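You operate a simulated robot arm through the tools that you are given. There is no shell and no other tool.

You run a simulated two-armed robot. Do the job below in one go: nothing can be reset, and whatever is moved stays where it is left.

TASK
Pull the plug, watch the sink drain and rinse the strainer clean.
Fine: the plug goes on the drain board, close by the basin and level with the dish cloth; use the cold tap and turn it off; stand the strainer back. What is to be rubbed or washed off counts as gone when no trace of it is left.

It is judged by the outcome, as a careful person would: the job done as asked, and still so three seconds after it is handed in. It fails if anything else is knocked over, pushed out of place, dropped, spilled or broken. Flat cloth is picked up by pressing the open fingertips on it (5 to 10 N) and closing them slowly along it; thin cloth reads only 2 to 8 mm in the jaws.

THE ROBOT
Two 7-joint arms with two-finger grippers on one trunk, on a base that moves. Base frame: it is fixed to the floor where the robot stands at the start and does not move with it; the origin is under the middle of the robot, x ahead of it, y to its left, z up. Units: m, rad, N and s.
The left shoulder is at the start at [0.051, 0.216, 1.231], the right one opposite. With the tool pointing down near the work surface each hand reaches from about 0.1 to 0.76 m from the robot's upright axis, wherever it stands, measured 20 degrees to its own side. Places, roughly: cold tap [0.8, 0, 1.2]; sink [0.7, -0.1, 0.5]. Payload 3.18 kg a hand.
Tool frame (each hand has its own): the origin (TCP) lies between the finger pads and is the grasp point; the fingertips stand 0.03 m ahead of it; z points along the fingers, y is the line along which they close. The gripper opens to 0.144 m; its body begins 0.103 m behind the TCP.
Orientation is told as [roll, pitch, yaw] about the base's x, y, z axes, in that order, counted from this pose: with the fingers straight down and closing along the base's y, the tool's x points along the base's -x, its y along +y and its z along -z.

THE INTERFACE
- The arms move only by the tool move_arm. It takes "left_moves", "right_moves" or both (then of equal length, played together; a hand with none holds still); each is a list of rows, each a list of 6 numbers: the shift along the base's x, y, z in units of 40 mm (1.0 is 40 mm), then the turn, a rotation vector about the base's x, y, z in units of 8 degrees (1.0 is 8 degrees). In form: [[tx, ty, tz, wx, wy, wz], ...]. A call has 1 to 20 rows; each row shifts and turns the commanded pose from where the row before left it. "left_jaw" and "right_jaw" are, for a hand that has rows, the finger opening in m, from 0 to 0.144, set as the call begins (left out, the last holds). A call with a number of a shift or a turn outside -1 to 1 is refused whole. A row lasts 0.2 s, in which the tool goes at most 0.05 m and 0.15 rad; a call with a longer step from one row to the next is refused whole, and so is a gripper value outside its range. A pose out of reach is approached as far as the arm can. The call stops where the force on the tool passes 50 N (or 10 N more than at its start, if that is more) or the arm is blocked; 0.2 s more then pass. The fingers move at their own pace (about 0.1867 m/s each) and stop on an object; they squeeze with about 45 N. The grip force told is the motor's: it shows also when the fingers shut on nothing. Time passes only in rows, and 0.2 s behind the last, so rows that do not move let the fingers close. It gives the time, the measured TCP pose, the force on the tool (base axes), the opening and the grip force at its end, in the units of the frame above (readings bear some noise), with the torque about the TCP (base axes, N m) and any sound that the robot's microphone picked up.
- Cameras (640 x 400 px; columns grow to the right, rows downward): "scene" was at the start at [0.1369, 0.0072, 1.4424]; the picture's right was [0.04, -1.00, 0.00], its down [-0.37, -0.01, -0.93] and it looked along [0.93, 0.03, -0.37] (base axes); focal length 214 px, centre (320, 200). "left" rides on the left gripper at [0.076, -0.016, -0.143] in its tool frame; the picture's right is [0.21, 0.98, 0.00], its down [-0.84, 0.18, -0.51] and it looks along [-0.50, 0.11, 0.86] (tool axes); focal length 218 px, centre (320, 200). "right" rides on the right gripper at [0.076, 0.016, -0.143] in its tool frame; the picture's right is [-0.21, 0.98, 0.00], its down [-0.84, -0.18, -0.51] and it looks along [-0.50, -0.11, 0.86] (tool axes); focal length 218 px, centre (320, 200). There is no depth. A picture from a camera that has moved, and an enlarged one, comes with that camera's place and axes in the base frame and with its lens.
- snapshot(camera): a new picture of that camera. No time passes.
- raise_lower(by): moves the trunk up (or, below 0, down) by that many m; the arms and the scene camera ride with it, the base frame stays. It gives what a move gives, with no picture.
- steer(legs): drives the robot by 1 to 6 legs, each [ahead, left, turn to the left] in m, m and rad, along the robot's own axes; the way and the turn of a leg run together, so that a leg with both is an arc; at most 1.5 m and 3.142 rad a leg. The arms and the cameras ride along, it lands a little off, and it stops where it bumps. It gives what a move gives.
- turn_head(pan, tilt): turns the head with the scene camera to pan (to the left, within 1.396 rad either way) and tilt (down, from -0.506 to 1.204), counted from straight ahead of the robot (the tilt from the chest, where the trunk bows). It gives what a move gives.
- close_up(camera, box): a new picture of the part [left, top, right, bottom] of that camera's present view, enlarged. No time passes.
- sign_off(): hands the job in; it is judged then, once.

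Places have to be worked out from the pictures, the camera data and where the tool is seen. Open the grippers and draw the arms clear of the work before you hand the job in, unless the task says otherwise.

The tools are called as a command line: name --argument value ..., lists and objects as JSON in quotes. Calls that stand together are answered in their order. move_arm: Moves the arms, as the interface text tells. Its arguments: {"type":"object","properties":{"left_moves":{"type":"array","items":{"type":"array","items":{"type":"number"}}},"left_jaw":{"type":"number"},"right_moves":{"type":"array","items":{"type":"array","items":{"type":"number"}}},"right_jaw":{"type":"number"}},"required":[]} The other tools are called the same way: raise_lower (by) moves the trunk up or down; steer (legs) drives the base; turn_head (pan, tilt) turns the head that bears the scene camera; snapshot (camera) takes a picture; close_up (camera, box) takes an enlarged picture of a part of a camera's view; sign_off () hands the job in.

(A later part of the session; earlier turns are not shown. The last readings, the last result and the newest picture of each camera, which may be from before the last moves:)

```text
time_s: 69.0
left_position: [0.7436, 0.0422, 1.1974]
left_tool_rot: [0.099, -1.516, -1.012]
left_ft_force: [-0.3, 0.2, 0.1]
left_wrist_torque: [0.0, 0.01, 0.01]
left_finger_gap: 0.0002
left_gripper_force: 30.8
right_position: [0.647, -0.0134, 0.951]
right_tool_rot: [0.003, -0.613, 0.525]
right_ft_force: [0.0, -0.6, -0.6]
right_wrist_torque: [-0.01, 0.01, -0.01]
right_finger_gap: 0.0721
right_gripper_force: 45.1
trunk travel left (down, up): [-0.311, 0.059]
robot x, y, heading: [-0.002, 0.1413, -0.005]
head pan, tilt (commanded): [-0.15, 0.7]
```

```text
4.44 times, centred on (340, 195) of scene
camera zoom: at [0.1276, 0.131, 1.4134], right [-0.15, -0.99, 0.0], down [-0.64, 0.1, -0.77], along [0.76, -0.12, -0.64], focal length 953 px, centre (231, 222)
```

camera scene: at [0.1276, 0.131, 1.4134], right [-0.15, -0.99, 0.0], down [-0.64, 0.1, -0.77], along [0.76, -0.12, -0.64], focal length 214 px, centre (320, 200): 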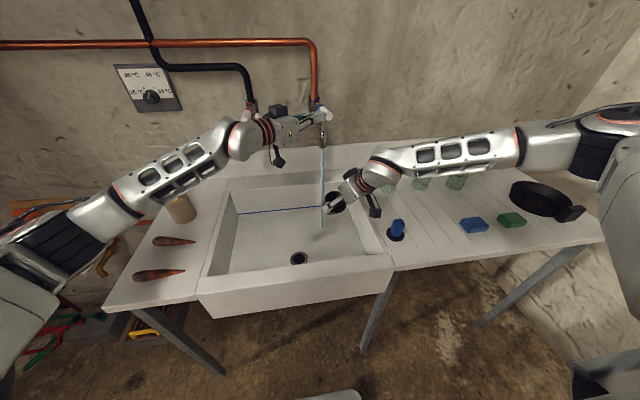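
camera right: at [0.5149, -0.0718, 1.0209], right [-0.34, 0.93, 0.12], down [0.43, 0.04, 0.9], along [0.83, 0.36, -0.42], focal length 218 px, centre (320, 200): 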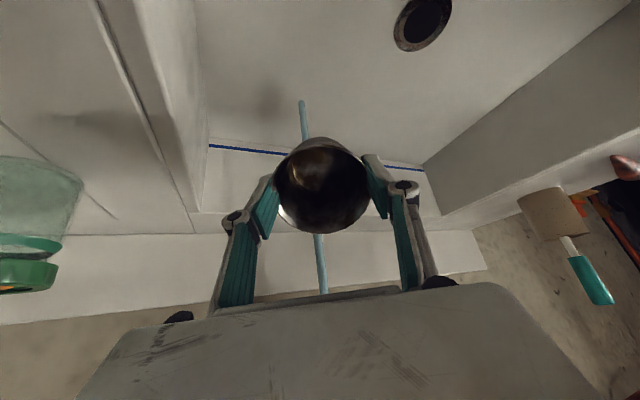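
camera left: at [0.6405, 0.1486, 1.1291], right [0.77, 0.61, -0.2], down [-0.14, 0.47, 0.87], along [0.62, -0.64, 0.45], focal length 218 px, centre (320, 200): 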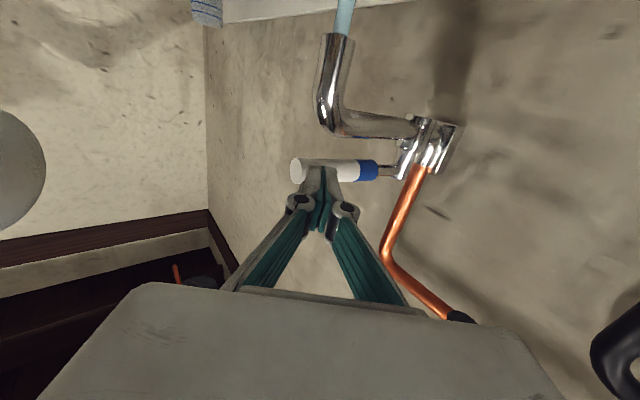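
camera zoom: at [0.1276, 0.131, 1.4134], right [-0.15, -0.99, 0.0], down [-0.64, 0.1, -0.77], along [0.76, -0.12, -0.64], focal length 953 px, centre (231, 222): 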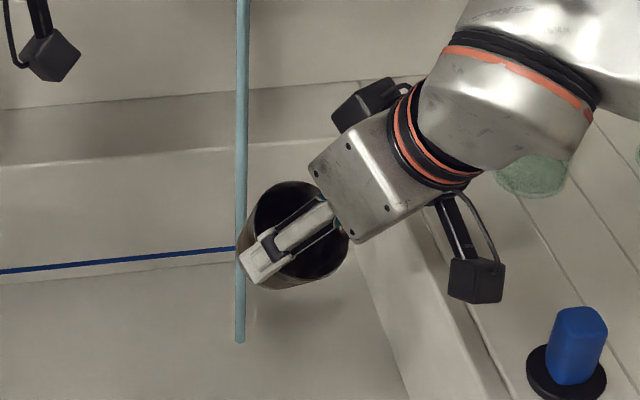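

The inside is smeared brown on bottom and walls. I move the cup's mouth into the stream and hold it there.

move_arm --right_moves '[[0.7, 0.27, -0.17, 0, 0, 0], [0.7, 0.27, -0.17, 0, 0, 0], [0.7, 0.27, -0.17, 0, 0, 0], [0, 0, 0, 0, 0, 0], [0, 0, 0, 0, 0, 0], [0, 0, 0, 0, 0, 0], [0, 0, 0, 0, 0, 0], [0, 0, 0, 0, 0, 0]]'

snapshot --camera "right"

close_up --camera "scene" --box '[270, 80, 410, 230]'

close_up --camera "right" --box '[265, 130, 375, 240]'

```text
time_s: 70.8
left_position: [0.7436, 0.0425, 1.1971]
left_tool_rot: [0.098, -1.516, -1.013]
left_ft_force: [0.4, -0.3, -0.6]
left_wrist_torque: [0.0, 0.01, -0.01]
left_finger_gap: 0.0
left_gripper_force: 30.2
right_position: [0.7308, 0.0199, 0.9297]
right_tool_rot: [0.001, -0.612, 0.525]
right_ft_force: [-0.1, 0.9, -0.9]
right_wrist_torque: [-0.02, 0.0, 0.02]
right_finger_gap: 0.072
right_gripper_force: 44.9
trunk travel left (down, up): [-0.311, 0.059]
robot x, y, heading: [-0.0006, 0.1414, -0.004]
head pan, tilt (commanded): [-0.15, 0.7]
```

```text
taken
camera right: at [0.5977, -0.0391, 1.0011], right [-0.34, 0.93, 0.12], down [0.43, 0.04, 0.9], along [0.83, 0.36, -0.42], focal length 218 px, centre (320, 200)
```

right: 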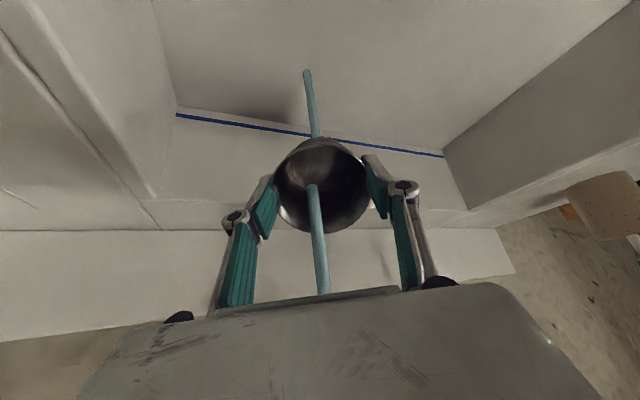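

```text
2.67 times, centred on (340, 155) of scene
camera zoom: at [0.1277, 0.1307, 1.4134], right [-0.15, -0.99, 0.0], down [-0.64, 0.1, -0.76], along [0.76, -0.12, -0.64], focal length 572 px, centre (267, 320)
```

zoom: 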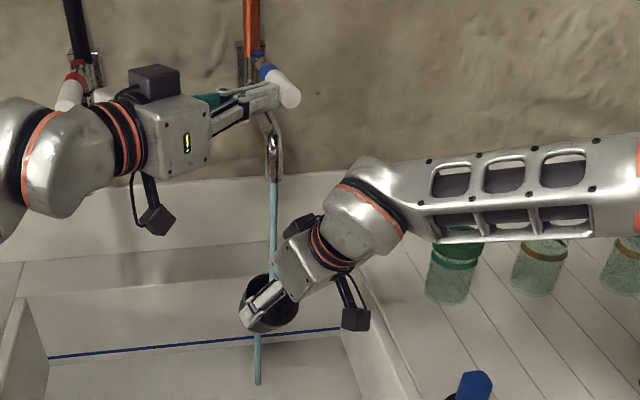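

```text
3.64 times, centred on (320, 185) of right
camera zoom: at [0.5977, -0.0391, 1.0011], right [-0.34, 0.93, 0.12], down [0.43, 0.04, 0.9], along [0.83, 0.36, -0.42], focal length 794 px, centre (320, 254)
```

zoom: 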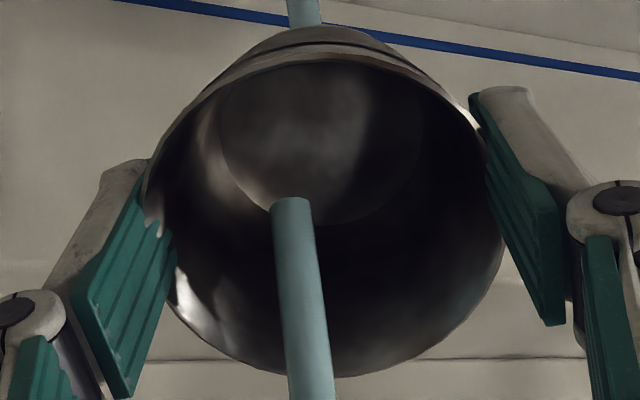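

The brown smear is already fading where the stream strikes. I keep rinsing, sweeping the cup gently so that the water reaches bottom and walls.

move_arm --right_moves '[[-0.12, 0.22, 0, 0, 0, 0], [-0.1, 0.17, 0, 0, 0, 0], [0, 0, 0, 0, 0, 0], [0, 0, 0, 0, 0, 0], [0.22, -0.39, 0, 0, 0, 0], [0.22, -0.39, 0, 0, 0, 0], [0, 0, 0, 0, 0, 0], [0, 0, 0, 0, 0, 0], [-0.22, 0.39, 0, 0, 0, 0], [0.2, 0.12, 0, 0, 0, 0], [0, 0, 0, 0, 0, 0], [0, 0, 0, 0, 0, 0], [-0.4, -0.24, 0, 0, 0, 0], [0, 0, 0, 0, 0, 0], [0, 0, 0, 0, 0, 0], [0.2, 0.12, 0, 0, 0, 0], [0, 0, 0, 0, 0, 0], [0, 0, 0, 0, 0, 0], [0, 0, 0, 0, 0, 0]]'

close_up --camera "right" --box '[265, 130, 375, 240]'

snapshot --camera "scene"

```text
time_s: 74.8
left_position: [0.7444, 0.0427, 1.1975]
left_tool_rot: [0.102, -1.516, -1.016]
left_ft_force: [-0.5, 0.1, -0.1]
left_wrist_torque: [-0.01, 0.03, 0.03]
left_finger_gap: 0.0
left_gripper_force: 30.5
right_position: [0.7321, 0.0194, 0.9291]
right_tool_rot: [0.004, -0.612, 0.523]
right_ft_force: [1.2, 0.7, -0.7]
right_wrist_torque: [-0.03, 0.0, -0.03]
right_finger_gap: 0.0718
right_gripper_force: 44.3
trunk travel left (down, up): [-0.311, 0.059]
robot x, y, heading: [0.0006, 0.1419, -0.006]
head pan, tilt (commanded): [-0.15, 0.7]
```

```text
3.64 times, centred on (320, 185) of right
camera zoom: at [0.5994, -0.0391, 1.0006], right [-0.34, 0.93, 0.12], down [0.43, 0.04, 0.9], along [0.83, 0.36, -0.42], focal length 794 px, centre (320, 254)
```

zoom: 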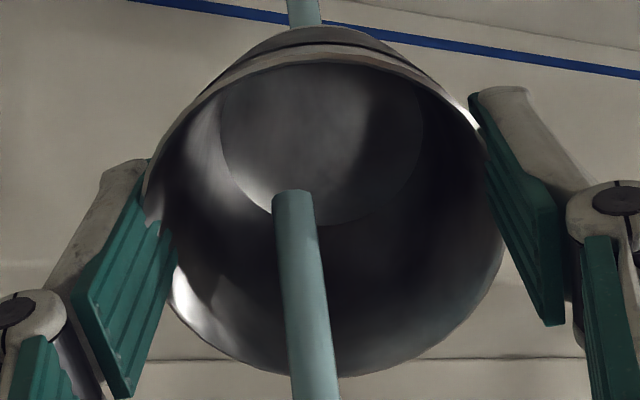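

```text
taken
camera scene: at [0.1277, 0.1307, 1.4134], right [-0.15, -0.99, 0.0], down [-0.64, 0.1, -0.76], along [0.76, -0.12, -0.64], focal length 214 px, centre (320, 200)
```

scene: 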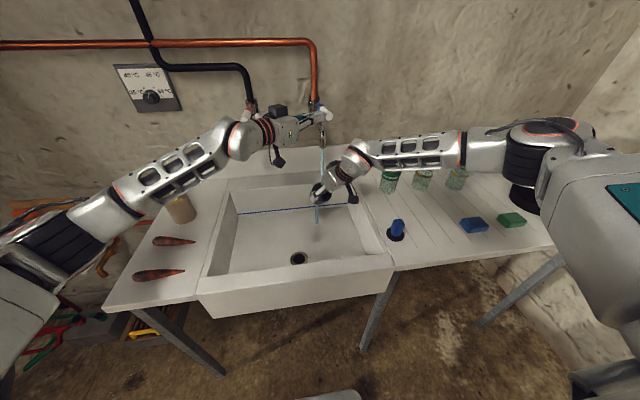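

The brown is gone where I can see. I draw the cup back out of the stream to inspect the inside without the water in front of it.

move_arm --right_moves '[[-0.8, -0.45, 0, 0, 0, 0], [-0.8, -0.45, 0, 0, 0, 0], [0, 0, 0, 0, 0, 0]]'

close_up --camera "right" --box '[265, 130, 375, 240]'

close_up --camera "scene" --box '[290, 150, 390, 240]'

```text
time_s: 75.6
left_position: [0.744, 0.0438, 1.1971]
left_tool_rot: [0.093, -1.517, -1.006]
left_ft_force: [-1.0, -0.4, 0.1]
left_wrist_torque: [0.03, 0.0, -0.01]
left_finger_gap: 0.0
left_gripper_force: 30.4
right_position: [0.6681, -0.0152, 0.9278]
right_tool_rot: [0.002, -0.613, 0.526]
right_ft_force: [0.4, 0.3, -0.4]
right_wrist_torque: [0.01, 0.02, 0.0]
right_finger_gap: 0.0716
right_gripper_force: 45.1
trunk travel left (down, up): [-0.311, 0.059]
robot x, y, heading: [0.001, 0.1408, -0.006]
head pan, tilt (commanded): [-0.15, 0.7]
```

```text
3.64 times, centred on (320, 185) of right
camera zoom: at [0.5354, -0.0738, 0.9997], right [-0.34, 0.93, 0.12], down [0.43, 0.04, 0.9], along [0.83, 0.36, -0.42], focal length 794 px, centre (320, 254)
```

zoom: 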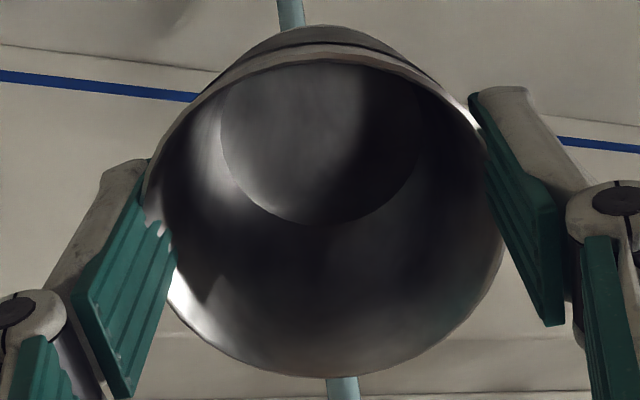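

```text
4.44 times, centred on (340, 195) of scene
camera zoom: at [0.1281, 0.1312, 1.4133], right [-0.15, -0.99, 0.0], down [-0.64, 0.1, -0.76], along [0.76, -0.12, -0.64], focal length 953 px, centre (231, 222)
```

zoom: 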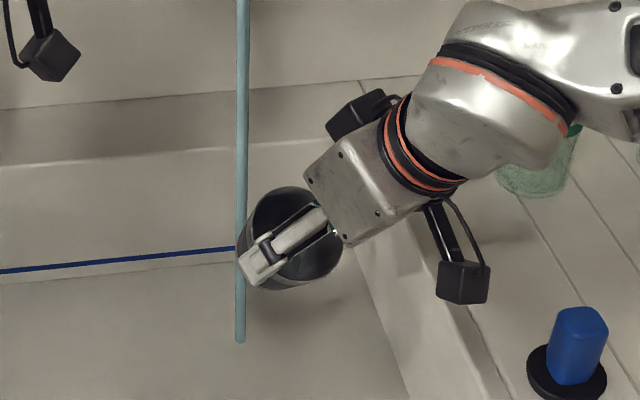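

It looks clean metal now. To leave no trace I rinse again for several seconds, sweeping the stream over the outside, bottom and both side walls.

move_arm --right_moves '[[0.4, 0.23, 0, 0, 0, 0], [0.4, 0.23, 0, 0, 0, 0], [0.2, 0.12, 0, 0, 0, 0], [0.2, 0.12, 0, 0, 0, 0], [0.2, 0.12, 0, 0, 0, 0], [0, 0, 0, 0, 0, 0], [0.2, 0.12, 0, 0, 0, 0], [0, 0, 0, 0, 0, 0], [0, 0, 0, 0, 0, 0], [-0.2, 0.35, 0, 0, 0, 0], [0, 0, 0, 0, 0, 0], [0, 0, 0, 0, 0, 0], [0.2, -0.35, 0, 0, 0, 0], [0.2, -0.35, 0, 0, 0, 0], [0, 0, 0, 0, 0, 0], [0, 0, 0, 0, 0, 0], [-0.2, 0.35, 0, 0, 0, 0], [0.15, 0.09, 0, 0, 0, 0], [0, 0, 0, 0, 0, 0], [0, 0, 0, 0, 0, 0]]'

snapshot --camera "right"

close_up --camera "scene" --box '[270, 80, 410, 230]'

```text
time_s: 79.8
left_position: [0.745, 0.0427, 1.1977]
left_tool_rot: [0.099, -1.516, -1.012]
left_ft_force: [0.9, 0.3, 0.1]
left_wrist_torque: [0.0, -0.02, -0.02]
left_finger_gap: 0.0001
left_gripper_force: 31.4
right_position: [0.7385, 0.0241, 0.9273]
right_tool_rot: [0.004, -0.613, 0.525]
right_ft_force: [-0.7, 0.5, -0.6]
right_wrist_torque: [0.0, 0.01, 0.02]
right_finger_gap: 0.0714
right_gripper_force: 45.0
trunk travel left (down, up): [-0.311, 0.059]
robot x, y, heading: [0.002, 0.1406, -0.001]
head pan, tilt (commanded): [-0.15, 0.7]
```

```text
taken
camera right: at [0.6055, -0.0341, 0.9999], right [-0.34, 0.93, 0.12], down [0.43, 0.04, 0.9], along [0.83, 0.36, -0.42], focal length 218 px, centre (320, 200)
```

right: 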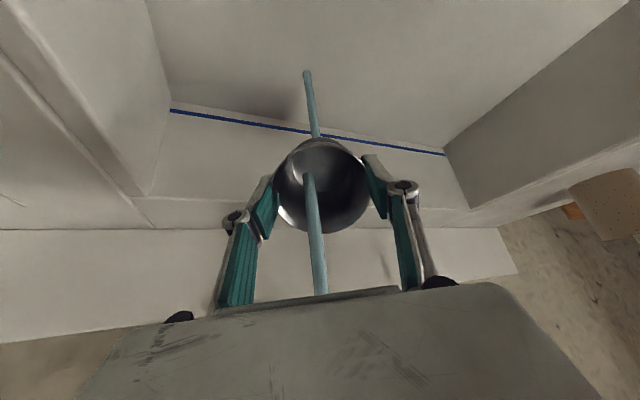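

```text
2.67 times, centred on (340, 155) of scene
camera zoom: at [0.1279, 0.1308, 1.4134], right [-0.15, -0.99, 0.0], down [-0.64, 0.1, -0.76], along [0.76, -0.12, -0.64], focal length 572 px, centre (267, 320)
```

zoom: 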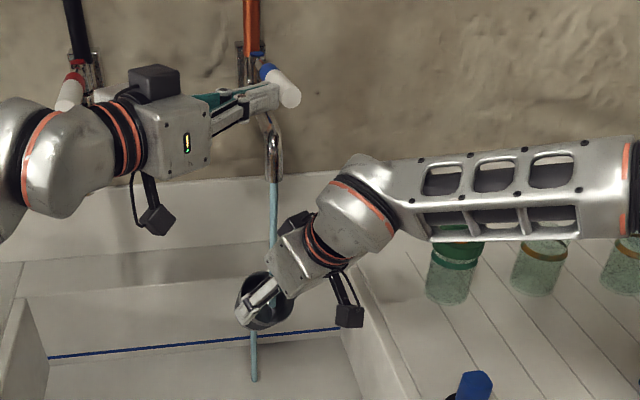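

The stream now strikes the near wall. I sweep once more over the near wall and sides, then withdraw and inspect.

move_arm --right_moves '[[0.25, 0.14, 0, 0, 0, 0], [0, 0, 0, 0, 0, 0], [0, 0, 0, 0, 0, 0], [0.15, 0.09, 0, 0, 0, 0], [0, 0, 0, 0, 0, 0], [0, 0, 0, 0, 0, 0], [-0.15, 0.26, 0, 0, 0, 0], [0, 0, 0, 0, 0, 0], [0.3, -0.52, 0, 0, 0, 0], [0, 0, 0, 0, 0, 0], [-0.15, 0.26, 0, 0, 0, 0], [-0.4, -0.23, 0, 0, 0, 0], [-0.3, -0.17, 0, 0, 0, 0], [0, 0, 0, 0, 0, 0], [0, 0, 0, 0, 0, 0], [-0.6, -0.34, 0, 0, 0, 0], [-0.6, -0.34, 0, 0, 0, 0], [-0.3, -0.17, 0, 0, 0, 0], [0, 0, 0, 0, 0, 0]]'

close_up --camera "right" --box '[265, 130, 375, 240]'

close_up --camera "scene" --box '[290, 150, 390, 240]'

```text
time_s: 83.8
left_position: [0.7444, 0.0423, 1.1982]
left_tool_rot: [0.096, -1.516, -1.012]
left_ft_force: [-0.2, -0.2, -0.3]
left_wrist_torque: [-0.01, 0.02, -0.03]
left_finger_gap: 0.0
left_gripper_force: 30.7
right_position: [0.6687, -0.0156, 0.9296]
right_tool_rot: [0.001, -0.614, 0.525]
right_ft_force: [0.2, -0.1, 0.2]
right_wrist_torque: [-0.03, 0.02, 0.0]
right_finger_gap: 0.0716
right_gripper_force: 44.6
trunk travel left (down, up): [-0.311, 0.059]
robot x, y, heading: [-0.0005, 0.1393, -0.004]
head pan, tilt (commanded): [-0.15, 0.7]
```

```text
3.64 times, centred on (320, 185) of right
camera zoom: at [0.5354, -0.0746, 1.001], right [-0.34, 0.93, 0.12], down [0.43, 0.04, 0.9], along [0.83, 0.36, -0.42], focal length 794 px, centre (320, 254)
```

zoom: 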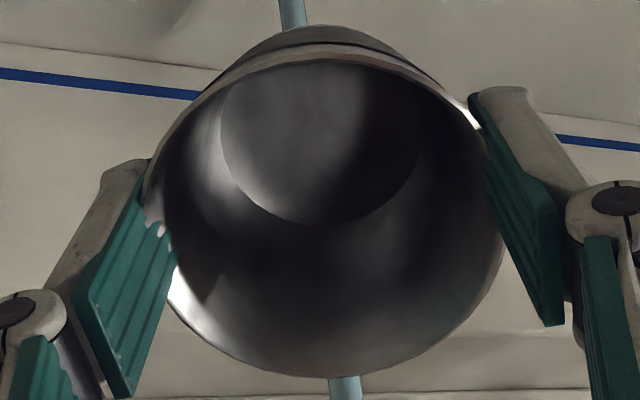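

```text
4.44 times, centred on (340, 195) of scene
camera zoom: at [0.1279, 0.131, 1.4134], right [-0.15, -0.99, 0.0], down [-0.64, 0.1, -0.76], along [0.76, -0.12, -0.64], focal length 953 px, centre (231, 222)
```

zoom: 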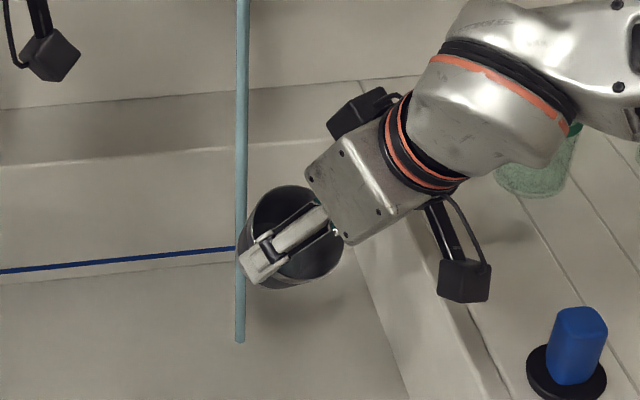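

Comparing with the view at 75.6 s, the walls still lightened a little, so I give it another full rinse and compare again.

move_arm --right_moves '[[0.6, 0.34, 0, 0, 0, 0], [0.6, 0.34, 0, 0, 0, 0], [0.4, 0.23, 0, 0, 0, 0], [0, 0, 0, 0, 0, 0], [0, 0, 0, 0, 0, 0], [0, 0, 0, 0, 0, 0], [0, 0, 0, 0, 0, 0], [-0.2, 0.35, 0, 0, 0, 0], [0, 0, 0, 0, 0, 0], [0, 0, 0, 0, 0, 0], [0.2, -0.35, 0, 0, 0, 0], [0.2, -0.35, 0, 0, 0, 0], [0, 0, 0, 0, 0, 0], [0, 0, 0, 0, 0, 0], [-0.2, 0.35, 0, 0, 0, 0], [0.3, 0.17, 0, 0, 0, 0], [0, 0, 0, 0, 0, 0], [0, 0, 0, 0, 0, 0], [0, 0, 0, 0, 0, 0], [0, 0, 0, 0, 0, 0]]'

move_arm --right_moves '[[0, 0, 0, 0, 0, 0], [0, 0, 0, 0, 0, 0], [0, 0, 0, 0, 0, 0], [-0.15, 0.26, 0, 0, 0, 0], [0, 0, 0, 0, 0, 0], [0, 0, 0, 0, 0, 0], [0.3, -0.52, 0, 0, 0, 0], [0, 0, 0, 0, 0, 0], [0, 0, 0, 0, 0, 0], [-0.15, 0.26, 0, 0, 0, 0], [-0.3, -0.17, 0, 0, 0, 0], [0, 0, 0, 0, 0, 0], [0, 0, 0, 0, 0, 0], [-0.4, -0.23, 0, 0, 0, 0], [-0.6, -0.34, 0, 0, 0, 0], [-0.6, -0.34, 0, 0, 0, 0], [0, 0, 0, 0, 0, 0]]'

close_up --camera "right" --box '[265, 130, 375, 240]'

snapshot --camera "scene"

```text
time_s: 88.0
left_position: [0.7441, 0.0419, 1.1984]
left_tool_rot: [0.099, -1.516, -1.012]
left_ft_force: [0.1, 0.2, -0.2]
left_wrist_torque: [0.01, 0.0, 0.01]
left_finger_gap: 0.0
left_gripper_force: 30.6
right_position: [0.7425, 0.0278, 0.9297]
right_tool_rot: [0.002, -0.611, 0.527]
right_ft_force: [0.9, -1.0, -0.8]
right_wrist_torque: [0.01, 0.01, 0.0]
right_finger_gap: 0.0714
right_gripper_force: 45.4
trunk travel left (down, up): [-0.311, 0.059]
robot x, y, heading: [0.003, 0.1407, -0.003]
head pan, tilt (commanded): [-0.15, 0.7]
```

```text
time_s: 91.6
left_position: [0.7451, 0.0429, 1.1974]
left_tool_rot: [0.093, -1.516, -1.007]
left_ft_force: [-0.3, 0.4, 0.6]
left_wrist_torque: [0.0, -0.02, -0.03]
left_finger_gap: 0.0001
left_gripper_force: 30.3
right_position: [0.6657, -0.0153, 0.9299]
right_tool_rot: [0.003, -0.613, 0.525]
right_ft_force: [0.2, -0.2, -0.6]
right_wrist_torque: [-0.02, 0.05, -0.02]
right_finger_gap: 0.0712
right_gripper_force: 44.7
trunk travel left (down, up): [-0.311, 0.059]
robot x, y, heading: [0.0007, 0.1403, 0.002]
head pan, tilt (commanded): [-0.15, 0.7]
```

```text
3.64 times, centred on (320, 185) of right
camera zoom: at [0.5335, -0.0745, 1.0008], right [-0.34, 0.93, 0.12], down [0.43, 0.04, 0.9], along [0.83, 0.36, -0.42], focal length 794 px, centre (320, 254)
```

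zoom: 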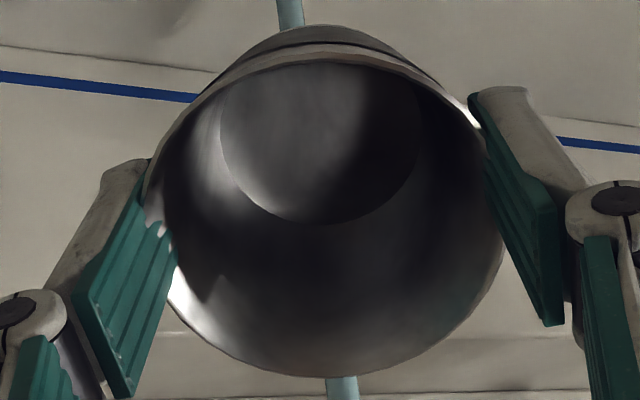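

```text
taken
camera scene: at [0.1281, 0.1312, 1.4133], right [-0.15, -0.99, 0.0], down [-0.64, 0.1, -0.76], along [0.76, -0.12, -0.64], focal length 214 px, centre (320, 200)
```

scene: 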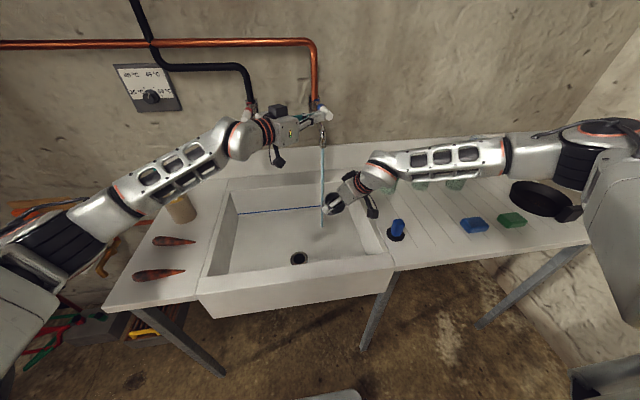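

No further change and no brown left, so the strainer is clean. Next I bring it back upright above its home spot; the tap I will close afterwards from its right side with the freed right hand.

move_arm --right_moves '[[-0.6, -0.176, 0, -0.44, 0.76, 0], [-0.6, -0.176, 0, -0.44, 0.76, 0], [-0.6, -0.176, 0, -0.44, 0.76, 0], [-0.6, -0.176, 0, -0.44, 0.76, 0], [-0.6, -0.176, 0, -0.44, 0.76, 0], [0, 0, 0, 0, 0, 0]]'

snapshot --camera "right"

close_up --camera "scene" --box '[300, 170, 420, 260]'

close_up --camera "right" --box '[265, 130, 375, 240]'

```text
time_s: 93.0
left_position: [0.7444, 0.0421, 1.1977]
left_tool_rot: [0.102, -1.517, -1.015]
left_ft_force: [0.8, 1.3, -0.6]
left_wrist_torque: [0.0, 0.07, 0.01]
left_finger_gap: 0.0
left_gripper_force: 30.6
right_position: [0.5468, -0.0504, 0.9299]
right_tool_rot: [0.004, 0.002, 0.524]
right_ft_force: [0.4, -0.8, -0.2]
right_wrist_torque: [-0.01, 0.0, -0.04]
right_finger_gap: 0.0711
right_gripper_force: 45.0
trunk travel left (down, up): [-0.311, 0.059]
robot x, y, heading: [-0.0016, 0.1411, -0.004]
head pan, tilt (commanded): [-0.15, 0.7]
```

```text
taken
camera right: at [0.4738, -0.076, 1.0711], right [-0.31, 0.95, 0.0], down [0.82, 0.27, 0.51], along [0.48, 0.16, -0.86], focal length 218 px, centre (320, 200)
```

right: 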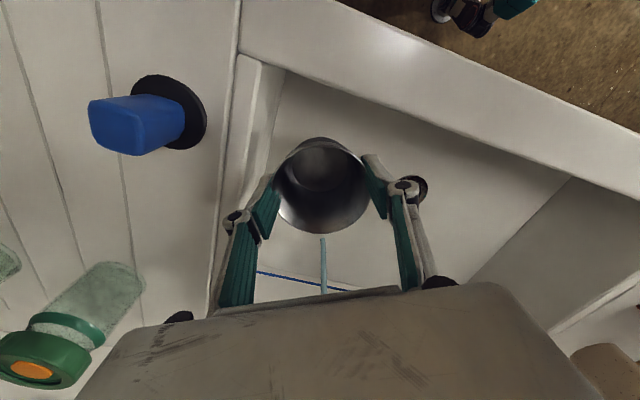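

```text
4.44 times, centred on (360, 215) of scene
camera zoom: at [0.1278, 0.1306, 1.4134], right [-0.15, -0.99, 0.0], down [-0.64, 0.1, -0.76], along [0.76, -0.12, -0.64], focal length 953 px, centre (142, 133)
```

zoom: 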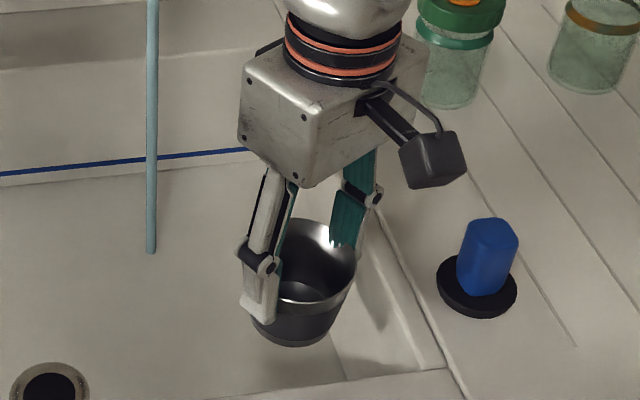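

```text
3.64 times, centred on (320, 185) of right
camera zoom: at [0.4738, -0.076, 1.0711], right [-0.31, 0.95, 0.0], down [0.82, 0.27, 0.51], along [0.48, 0.16, -0.86], focal length 794 px, centre (320, 254)
```

zoom: 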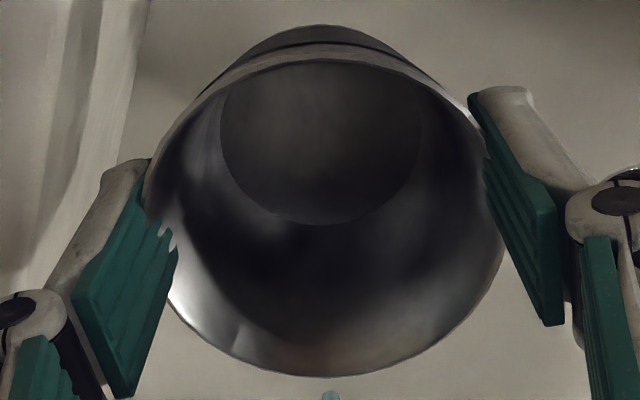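

The strainer shines as clean steel now. I zoom on one slightly warm-toned spot near the lower rim to tell a reflection from a trace of dirt.

close_up --camera "right" --box '[285, 200, 355, 240]'

close_up --camera "scene" --box '[345, 210, 395, 250]'

close_up --camera "right" --box '[285, 135, 355, 185]'

```text
9.14 times, centred on (320, 220) of right
camera zoom: at [0.4738, -0.076, 1.0711], right [-0.31, 0.95, 0.0], down [0.82, 0.27, 0.51], along [0.48, 0.16, -0.86], focal length 1996 px, centre (320, 17)
```

zoom: 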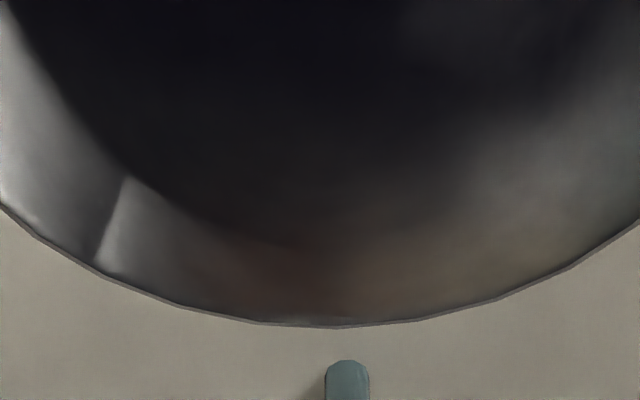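

```text
10.00 times, centred on (370, 230) of scene
camera zoom: at [0.1278, 0.1306, 1.4134], right [-0.15, -0.99, 0.0], down [-0.64, 0.1, -0.76], along [0.76, -0.12, -0.64], focal length 2145 px, centre (-180, -100)
```

zoom: 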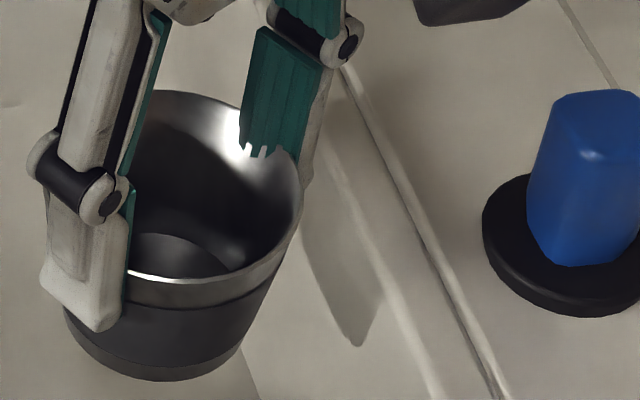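

```text
8.00 times, centred on (320, 160) of right
camera zoom: at [0.4738, -0.076, 1.0711], right [-0.31, 0.95, 0.0], down [0.82, 0.27, 0.51], along [0.48, 0.16, -0.86], focal length 1746 px, centre (320, 520)
```

zoom: 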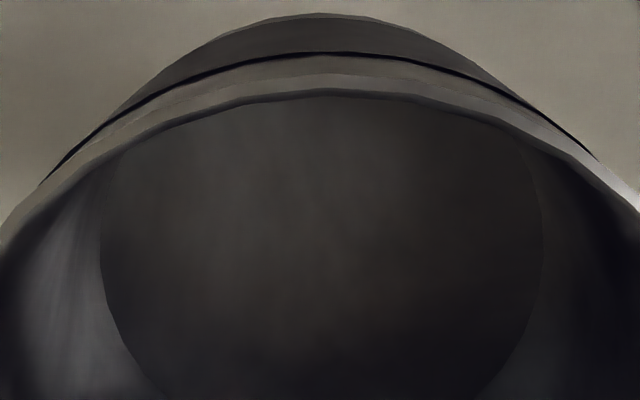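

The tint shifts with the pose and has no texture, so it is a reflection (the same spot looked grey when tilted). I lower the strainer onto its home spot.

move_arm --right_moves '[[0, 0, -0.8, 0, 0, 0], [0, 0, -0.8, 0, 0, 0], [0, 0, -0.8, 0, 0, 0], [0, 0, -0.45, 0, 0, 0], [0, 0, 0, 0, 0, 0]]'

move_arm --right_moves '[[0, 0, -0.06, 0, 0, 0], [0, 0, -0.06, 0, 0, 0], [0, 0, 0, 0, 0, 0]]'

snapshot --camera "right"

```text
time_s: 94.2
left_position: [0.7428, 0.0429, 1.1977]
left_tool_rot: [0.1, -1.518, -1.015]
left_ft_force: [0.1, -0.4, 0.6]
left_wrist_torque: [-0.01, -0.01, -0.01]
left_finger_gap: 0.0
left_gripper_force: 30.2
right_position: [0.5465, -0.049, 0.8147]
right_tool_rot: [0.003, 0.0, 0.524]
right_ft_force: [0.9, -0.4, -0.7]
right_wrist_torque: [-0.01, -0.02, -0.01]
right_finger_gap: 0.0715
right_gripper_force: 44.7
trunk travel left (down, up): [-0.311, 0.059]
robot x, y, heading: [-0.0011, 0.14, -0.001]
head pan, tilt (commanded): [-0.15, 0.7]
```

```text
time_s: 95.0
left_position: [0.7437, 0.0425, 1.1969]
left_tool_rot: [0.1, -1.517, -1.014]
left_ft_force: [-0.3, -0.2, -0.4]
left_wrist_torque: [0.02, 0.0, -0.01]
left_finger_gap: 0.0
left_gripper_force: 31.0
right_position: [0.5468, -0.0494, 0.8102]
right_tool_rot: [0.004, 0.001, 0.525]
right_ft_force: [0.2, 0.6, -0.1]
right_wrist_torque: [-0.01, -0.01, 0.0]
right_finger_gap: 0.0713
right_gripper_force: 45.1
trunk travel left (down, up): [-0.311, 0.059]
robot x, y, heading: [-0.0016, 0.139, -0.001]
head pan, tilt (commanded): [-0.15, 0.7]
```

```text
taken
camera right: at [0.4732, -0.0744, 0.9518], right [-0.31, 0.95, 0.0], down [0.82, 0.27, 0.51], along [0.48, 0.16, -0.86], focal length 218 px, centre (320, 200)
```

right: 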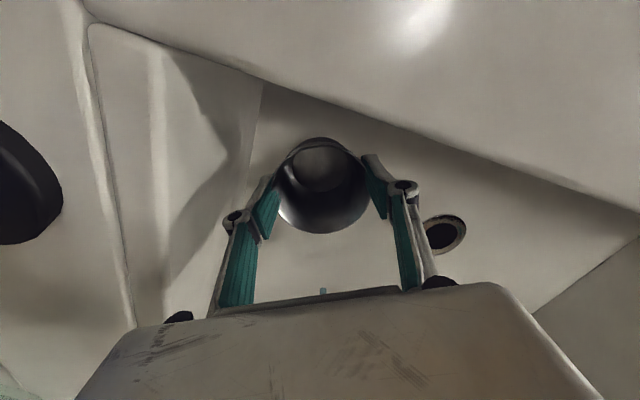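

I continue downward in 2 mm rows until it touches the floor.

move_arm --right_moves '[[0, 0, -0.06, 0, 0, 0], [0, 0, -0.06, 0, 0, 0], [0, 0, -0.06, 0, 0, 0], [0, 0, 0, 0, 0, 0]]'

move_arm --right_moves '[[0, 0, -0.05, 0, 0, 0], [0, 0, -0.05, 0, 0, 0], [0, 0, 0, 0, 0, 0]]'

```text
time_s: 96.0
left_position: [0.7427, 0.0435, 1.1984]
left_tool_rot: [0.099, -1.517, -1.015]
left_ft_force: [0.6, -0.1, -0.7]
left_wrist_torque: [0.02, -0.01, -0.01]
left_finger_gap: 0.0001
left_gripper_force: 30.5
right_position: [0.5469, -0.0514, 0.8036]
right_tool_rot: [0.003, 0.0, 0.526]
right_ft_force: [0.2, -0.9, -0.2]
right_wrist_torque: [-0.03, 0.04, 0.0]
right_finger_gap: 0.0712
right_gripper_force: 45.0
trunk travel left (down, up): [-0.311, 0.059]
robot x, y, heading: [0.0006, 0.1409, -0.0]
head pan, tilt (commanded): [-0.15, 0.7]
```

```text
time_s: 96.8
left_position: [0.7442, 0.0434, 1.1977]
left_tool_rot: [0.099, -1.517, -1.013]
left_ft_force: [-0.7, -0.2, 0.0]
left_wrist_torque: [0.04, 0.0, -0.01]
left_finger_gap: 0.0
left_gripper_force: 30.4
right_position: [0.545, -0.0509, 0.7989]
right_tool_rot: [0.004, 0.0, 0.527]
right_ft_force: [-0.1, 0.8, -1.2]
right_wrist_torque: [-0.03, -0.01, 0.0]
right_finger_gap: 0.0713
right_gripper_force: 45.0
trunk travel left (down, up): [-0.311, 0.059]
robot x, y, heading: [-0.0007, 0.1414, -0.002]
head pan, tilt (commanded): [-0.15, 0.7]
```

No contact yet at z 0.799; I go on in the same small rows.

move_arm --right_moves '[[0, 0, -0.05, 0, 0, 0], [0, 0, -0.05, 0, 0, 0], [0, 0, 0, 0, 0, 0]]'

move_arm --right_moves '[[0, 0, -0.05, 0, 0, 0], [0, 0, 0, 0, 0, 0]]'

```text
time_s: 97.6
left_position: [0.7433, 0.0434, 1.1985]
left_tool_rot: [0.114, -1.516, -1.031]
left_ft_force: [-1.3, -0.1, -0.9]
left_wrist_torque: [0.02, -0.01, 0.0]
left_finger_gap: 0.0
left_gripper_force: 30.9
right_position: [0.5461, -0.0501, 0.7975]
right_tool_rot: [0.003, -0.005, 0.524]
right_ft_force: [-1.8, -2.9, 15.0]
right_wrist_torque: [0.14, 0.18, 0.06]
right_finger_gap: 0.0715
right_gripper_force: 45.1
trunk travel left (down, up): [-0.311, 0.059]
robot x, y, heading: [-0.0026, 0.1412, -0.007]
head pan, tilt (commanded): [-0.15, 0.7]
```

```text
time_s: 98.2
left_position: [0.7419, 0.0427, 1.1998]
left_tool_rot: [0.133, -1.519, -1.049]
left_ft_force: [-0.1, -0.1, -0.6]
left_wrist_torque: [-0.02, -0.02, -0.01]
left_finger_gap: 0.0
left_gripper_force: 30.7
right_position: [0.547, -0.0508, 0.7977]
right_tool_rot: [0.001, -0.005, 0.525]
right_ft_force: [-0.5, -7.0, 33.5]
right_wrist_torque: [-0.2, 0.11, -0.09]
right_finger_gap: 0.0714
right_gripper_force: 44.6
trunk travel left (down, up): [-0.311, 0.059]
robot x, y, heading: [-0.0009, 0.1384, -0.001]
head pan, tilt (commanded): [-0.15, 0.7]
```

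The strainer touched down at TCP z 0.7975, the same height as at the pick-up. I ease the preload off, then open the jaws.

move_arm --right_moves '[[0, 0, 0.05, 0, 0, 0], [0, 0, 0.04, 0, 0, 0], [0, 0, 0, 0, 0, 0]]'

move_arm --right_moves '[[0, 0, 0, 0, 0, 0], [0, 0, 0, 0, 0, 0]]' --right_jaw 0.087

snapshot --camera "right"

```text
time_s: 99.0
left_position: [0.7432, 0.0431, 1.1973]
left_tool_rot: [0.102, -1.517, -1.016]
left_ft_force: [0.1, -0.8, 0.6]
left_wrist_torque: [-0.01, 0.02, 0.0]
left_finger_gap: 0.0001
left_gripper_force: 30.7
right_position: [0.5471, -0.0499, 0.7968]
right_tool_rot: [0.003, -0.001, 0.526]
right_ft_force: [3.8, 0.5, 10.3]
right_wrist_torque: [0.25, -0.51, -0.05]
right_finger_gap: 0.0715
right_gripper_force: 44.9
trunk travel left (down, up): [-0.311, 0.059]
robot x, y, heading: [-0.0004, 0.1436, -0.007]
head pan, tilt (commanded): [-0.15, 0.7]
```

```text
time_s: 99.6
left_position: [0.745, 0.0424, 1.1983]
left_tool_rot: [0.098, -1.516, -1.015]
left_ft_force: [0.0, -0.4, 0.6]
left_wrist_torque: [-0.04, 0.01, 0.0]
left_finger_gap: 0.0
left_gripper_force: 31.0
right_position: [0.5463, -0.051, 0.7971]
right_tool_rot: [0.002, 0.002, 0.524]
right_ft_force: [0.1, 0.1, 0.1]
right_wrist_torque: [0.03, -0.01, 0.03]
right_finger_gap: 0.0868
right_gripper_force: 0.0
trunk travel left (down, up): [-0.311, 0.059]
robot x, y, heading: [-0.0042, 0.1432, -0.0]
head pan, tilt (commanded): [-0.15, 0.7]
```

```text
taken
camera right: at [0.4728, -0.0759, 0.9384], right [-0.31, 0.95, 0.0], down [0.82, 0.27, 0.51], along [0.48, 0.16, -0.86], focal length 218 px, centre (320, 200)
```

right: 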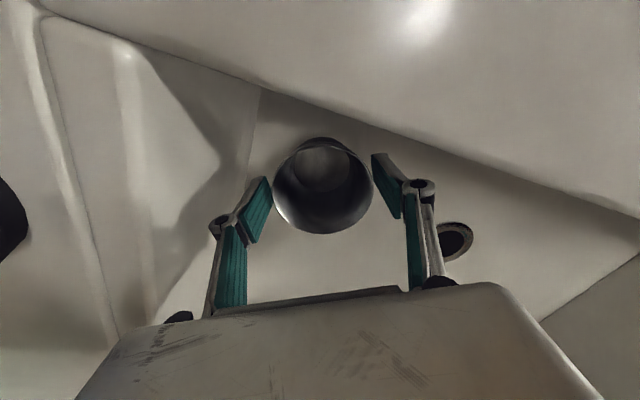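

The strainer stands free between the open fingers. I rise straight up, then check it.

move_arm --right_moves '[[0, 0, 0.3, 0, 0, 0], [0, 0, 0.5, 0, 0, 0], [0, 0, 0.8, 0, 0, 0], [0, 0, 0.8, 0, 0, 0], [0, 0, 0.8, 0, 0, 0], [0, 0, 0.5, 0, 0, 0], [0, 0, 0, 0, 0, 0]]'

snapshot --camera "right"

close_up --camera "right" --box '[260, 90, 380, 190]'

```text
time_s: 101.2
left_position: [0.7439, 0.0429, 1.1979]
left_tool_rot: [0.098, -1.517, -1.013]
left_ft_force: [0.5, -0.2, -0.4]
left_wrist_torque: [-0.04, -0.02, 0.0]
left_finger_gap: 0.0002
left_gripper_force: 30.5
right_position: [0.5464, -0.0511, 0.9453]
right_tool_rot: [0.004, 0.0, 0.527]
right_ft_force: [0.1, 0.2, 0.8]
right_wrist_torque: [0.06, 0.05, 0.0]
right_finger_gap: 0.0872
right_gripper_force: 0.0
trunk travel left (down, up): [-0.311, 0.059]
robot x, y, heading: [-0.0021, 0.1386, -0.009]
head pan, tilt (commanded): [-0.15, 0.7]
```

```text
taken
camera right: at [0.4731, -0.0756, 1.0872], right [-0.31, 0.95, 0.0], down [0.82, 0.27, 0.51], along [0.48, 0.16, -0.86], focal length 218 px, centre (320, 200)
```

right: 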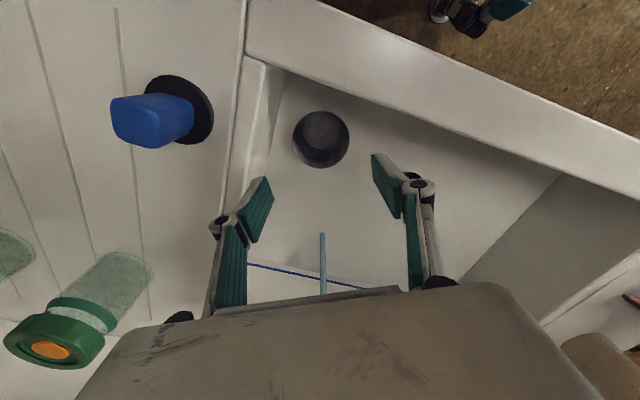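

```text
4.00 times, centred on (320, 140) of right
camera zoom: at [0.4731, -0.0756, 1.0872], right [-0.31, 0.95, 0.0], down [0.82, 0.27, 0.51], along [0.48, 0.16, -0.86], focal length 873 px, centre (320, 440)
```

zoom: 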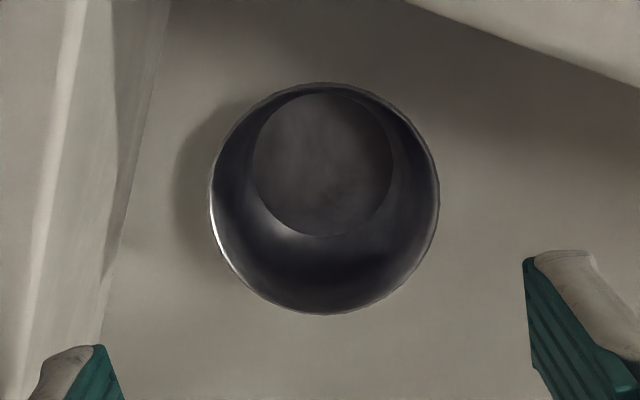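

The strainer is back on its spot, upright and clean. I now draw the left hand back from the lever along its approach path.

move_arm --left_moves '[[-0.65, 0.6, 0, 0, 0, 0], [-0.65, 0.6, 0, 0, 0, 0], [-0.65, 0.6, 0, 0, 0, 0], [-0.65, 0.6, 0, 0, 0, 0], [-0.65, 0.55, 0, 0, 0, 0], [-0.65, 0.55, 0, 0, 0, 0], [-0.65, 0.55, 0, 0, 0, 0], [0, 0, 0, 0, 0, 0]]'

turn_head --pan -0.15 --tilt 0.5

snapshot --camera "scene"

close_up --camera "scene" --box '[260, 120, 380, 210]'

```text
time_s: 103.0
left_position: [0.5612, 0.2047, 1.1948]
left_tool_rot: [0.095, -1.516, -1.008]
left_ft_force: [-0.3, 0.8, -0.3]
left_wrist_torque: [-0.01, 0.02, 0.01]
left_finger_gap: 0.0001
left_gripper_force: 30.7
right_position: [0.5457, -0.0503, 0.9459]
right_tool_rot: [0.002, -0.001, 0.524]
right_ft_force: [1.0, 0.0, 1.1]
right_wrist_torque: [0.01, 0.0, -0.03]
right_finger_gap: 0.0872
right_gripper_force: 0.1
trunk travel left (down, up): [-0.311, 0.059]
robot x, y, heading: [0.001, 0.1416, -0.002]
head pan, tilt (commanded): [-0.15, 0.7]
```

```text
time_s: 103.8
left_position: [0.5607, 0.2029, 1.1942]
left_tool_rot: [0.103, -1.516, -1.016]
left_ft_force: [-0.1, 0.3, -0.5]
left_wrist_torque: [-0.01, 0.04, 0.02]
left_finger_gap: 0.0001
left_gripper_force: 31.0
right_position: [0.5458, -0.0504, 0.9456]
right_tool_rot: [0.004, 0.0, 0.524]
right_ft_force: [0.5, 0.4, -0.2]
right_wrist_torque: [-0.03, -0.02, 0.01]
right_finger_gap: 0.0872
right_gripper_force: 0.1
trunk travel left (down, up): [-0.311, 0.059]
robot x, y, heading: [-0.003, 0.1405, -0.004]
head pan, tilt (commanded): [-0.15, 0.499]
```

```text
taken
camera scene: at [0.1337, 0.1299, 1.431], right [-0.15, -0.99, 0.0], down [-0.47, 0.07, -0.88], along [0.87, -0.13, -0.48], focal length 214 px, centre (320, 200)
```

scene: 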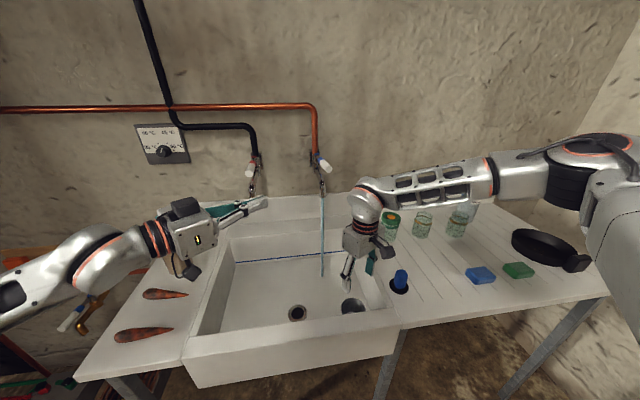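

```text
4.44 times, centred on (320, 165) of scene
camera zoom: at [0.1337, 0.1299, 1.431], right [-0.15, -0.99, 0.0], down [-0.47, 0.07, -0.88], along [0.87, -0.13, -0.48], focal length 953 px, centre (320, 356)
```

zoom: 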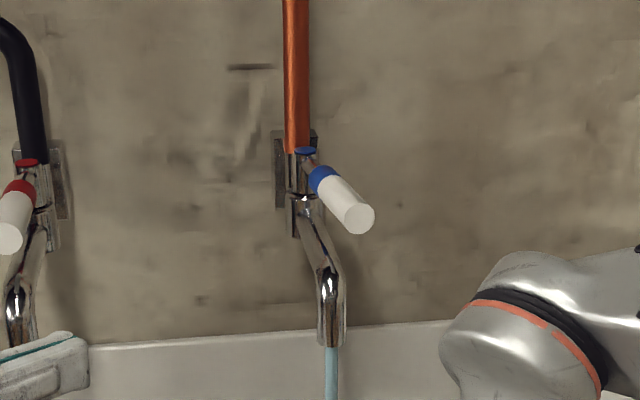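

The lever has only turned about 7°, its tip now near [0.743, 0.011]. The earlier straddle with the left hand fits that, and its right-hand finger can pull the lever back to the stop, so I re-open the jaws and approach as before.

move_arm --left_moves '[[0.45, -0.38, 0, 0, 0, 0.25], [0.45, -0.38, 0, 0, 0, 0.25], [0.45, -0.38, 0, 0, 0, 0.25], [0.45, -0.38, 0.05, 0, 0, 0.15], [0, 0, 0, 0, 0, 0]]' --left_jaw 0.11

snapshot --camera "left"

```text
time_s: 105.0
left_position: [0.6345, 0.1437, 1.1987]
left_tool_rot: [0.105, -1.517, -0.892]
left_ft_force: [0.0, -0.5, 0.0]
left_wrist_torque: [-0.01, -0.04, 0.0]
left_finger_gap: 0.1102
left_gripper_force: 0.1
right_position: [0.5474, -0.0495, 0.9451]
right_tool_rot: [0.004, 0.0, 0.525]
right_ft_force: [0.0, 0.0, -0.5]
right_wrist_torque: [-0.01, -0.02, -0.02]
right_finger_gap: 0.0868
right_gripper_force: 0.0
trunk travel left (down, up): [-0.311, 0.059]
robot x, y, heading: [0.0037, 0.147, -0.007]
head pan, tilt (commanded): [-0.15, 0.499]
```

```text
taken
camera left: at [0.5181, 0.2361, 1.13], right [0.69, 0.7, -0.2], down [-0.2, 0.45, 0.87], along [0.7, -0.56, 0.45], focal length 218 px, centre (320, 200)
```

left: 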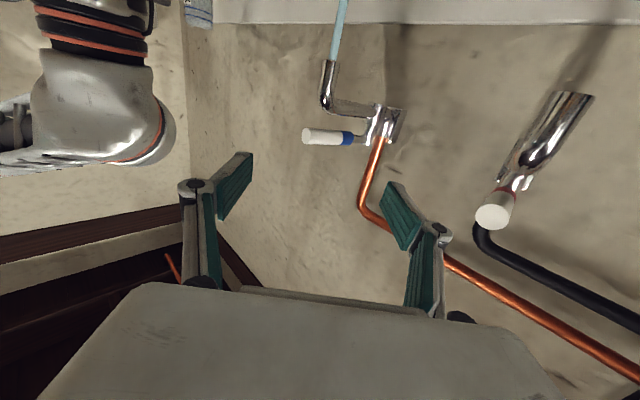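

The heading is as before (-45°). I advance along the same line to straddle the lever.

move_arm --left_moves '[[0.62, -0.57, 0, 0, 0, 0], [0.62, -0.57, 0, 0, 0, 0], [0.62, -0.55, 0, 0, 0, 0], [0.55, -0.43, 0, 0, 0, 0], [0.55, -0.43, 0, 0, 0, 0], [0.5, -0.4, 0, 0, 0, 0], [0, 0, 0, 0, 0, 0]]'

snapshot --camera "left"

close_up --camera "scene" --box '[260, 120, 380, 210]'

```text
time_s: 106.6
left_position: [0.7725, 0.0257, 1.199]
left_tool_rot: [0.101, -1.517, -0.893]
left_ft_force: [0.7, -0.2, 0.1]
left_wrist_torque: [0.01, 0.0, -0.01]
left_finger_gap: 0.1102
left_gripper_force: 0.1
right_position: [0.5466, -0.0497, 0.9457]
right_tool_rot: [0.004, 0.0, 0.525]
right_ft_force: [-0.2, 0.1, -0.1]
right_wrist_torque: [-0.01, -0.01, 0.02]
right_finger_gap: 0.0867
right_gripper_force: 0.0
trunk travel left (down, up): [-0.311, 0.059]
robot x, y, heading: [-0.0016, 0.1364, -0.001]
head pan, tilt (commanded): [-0.15, 0.499]
```

```text
taken
camera left: at [0.6569, 0.1175, 1.1311], right [0.69, 0.7, -0.2], down [-0.2, 0.45, 0.87], along [0.7, -0.56, 0.45], focal length 218 px, centre (320, 200)
```

left: 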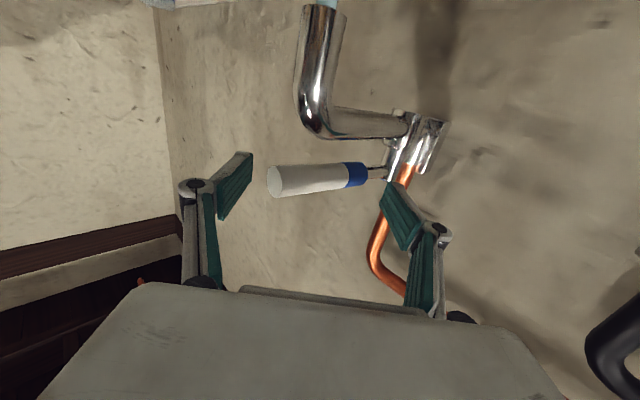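

```text
4.44 times, centred on (320, 165) of scene
camera zoom: at [0.1335, 0.1304, 1.4311], right [-0.15, -0.99, 0.0], down [-0.47, 0.07, -0.88], along [0.87, -0.13, -0.48], focal length 953 px, centre (320, 356)
```

zoom: 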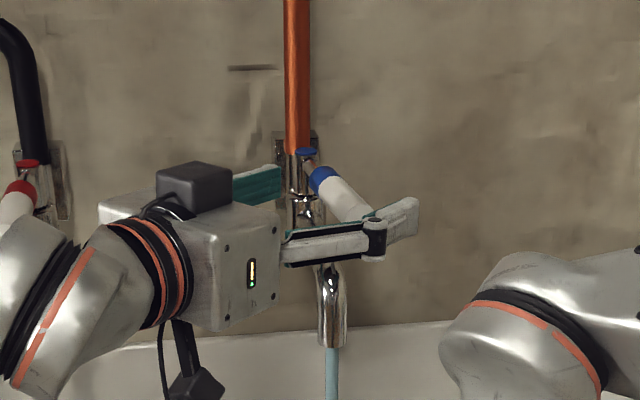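

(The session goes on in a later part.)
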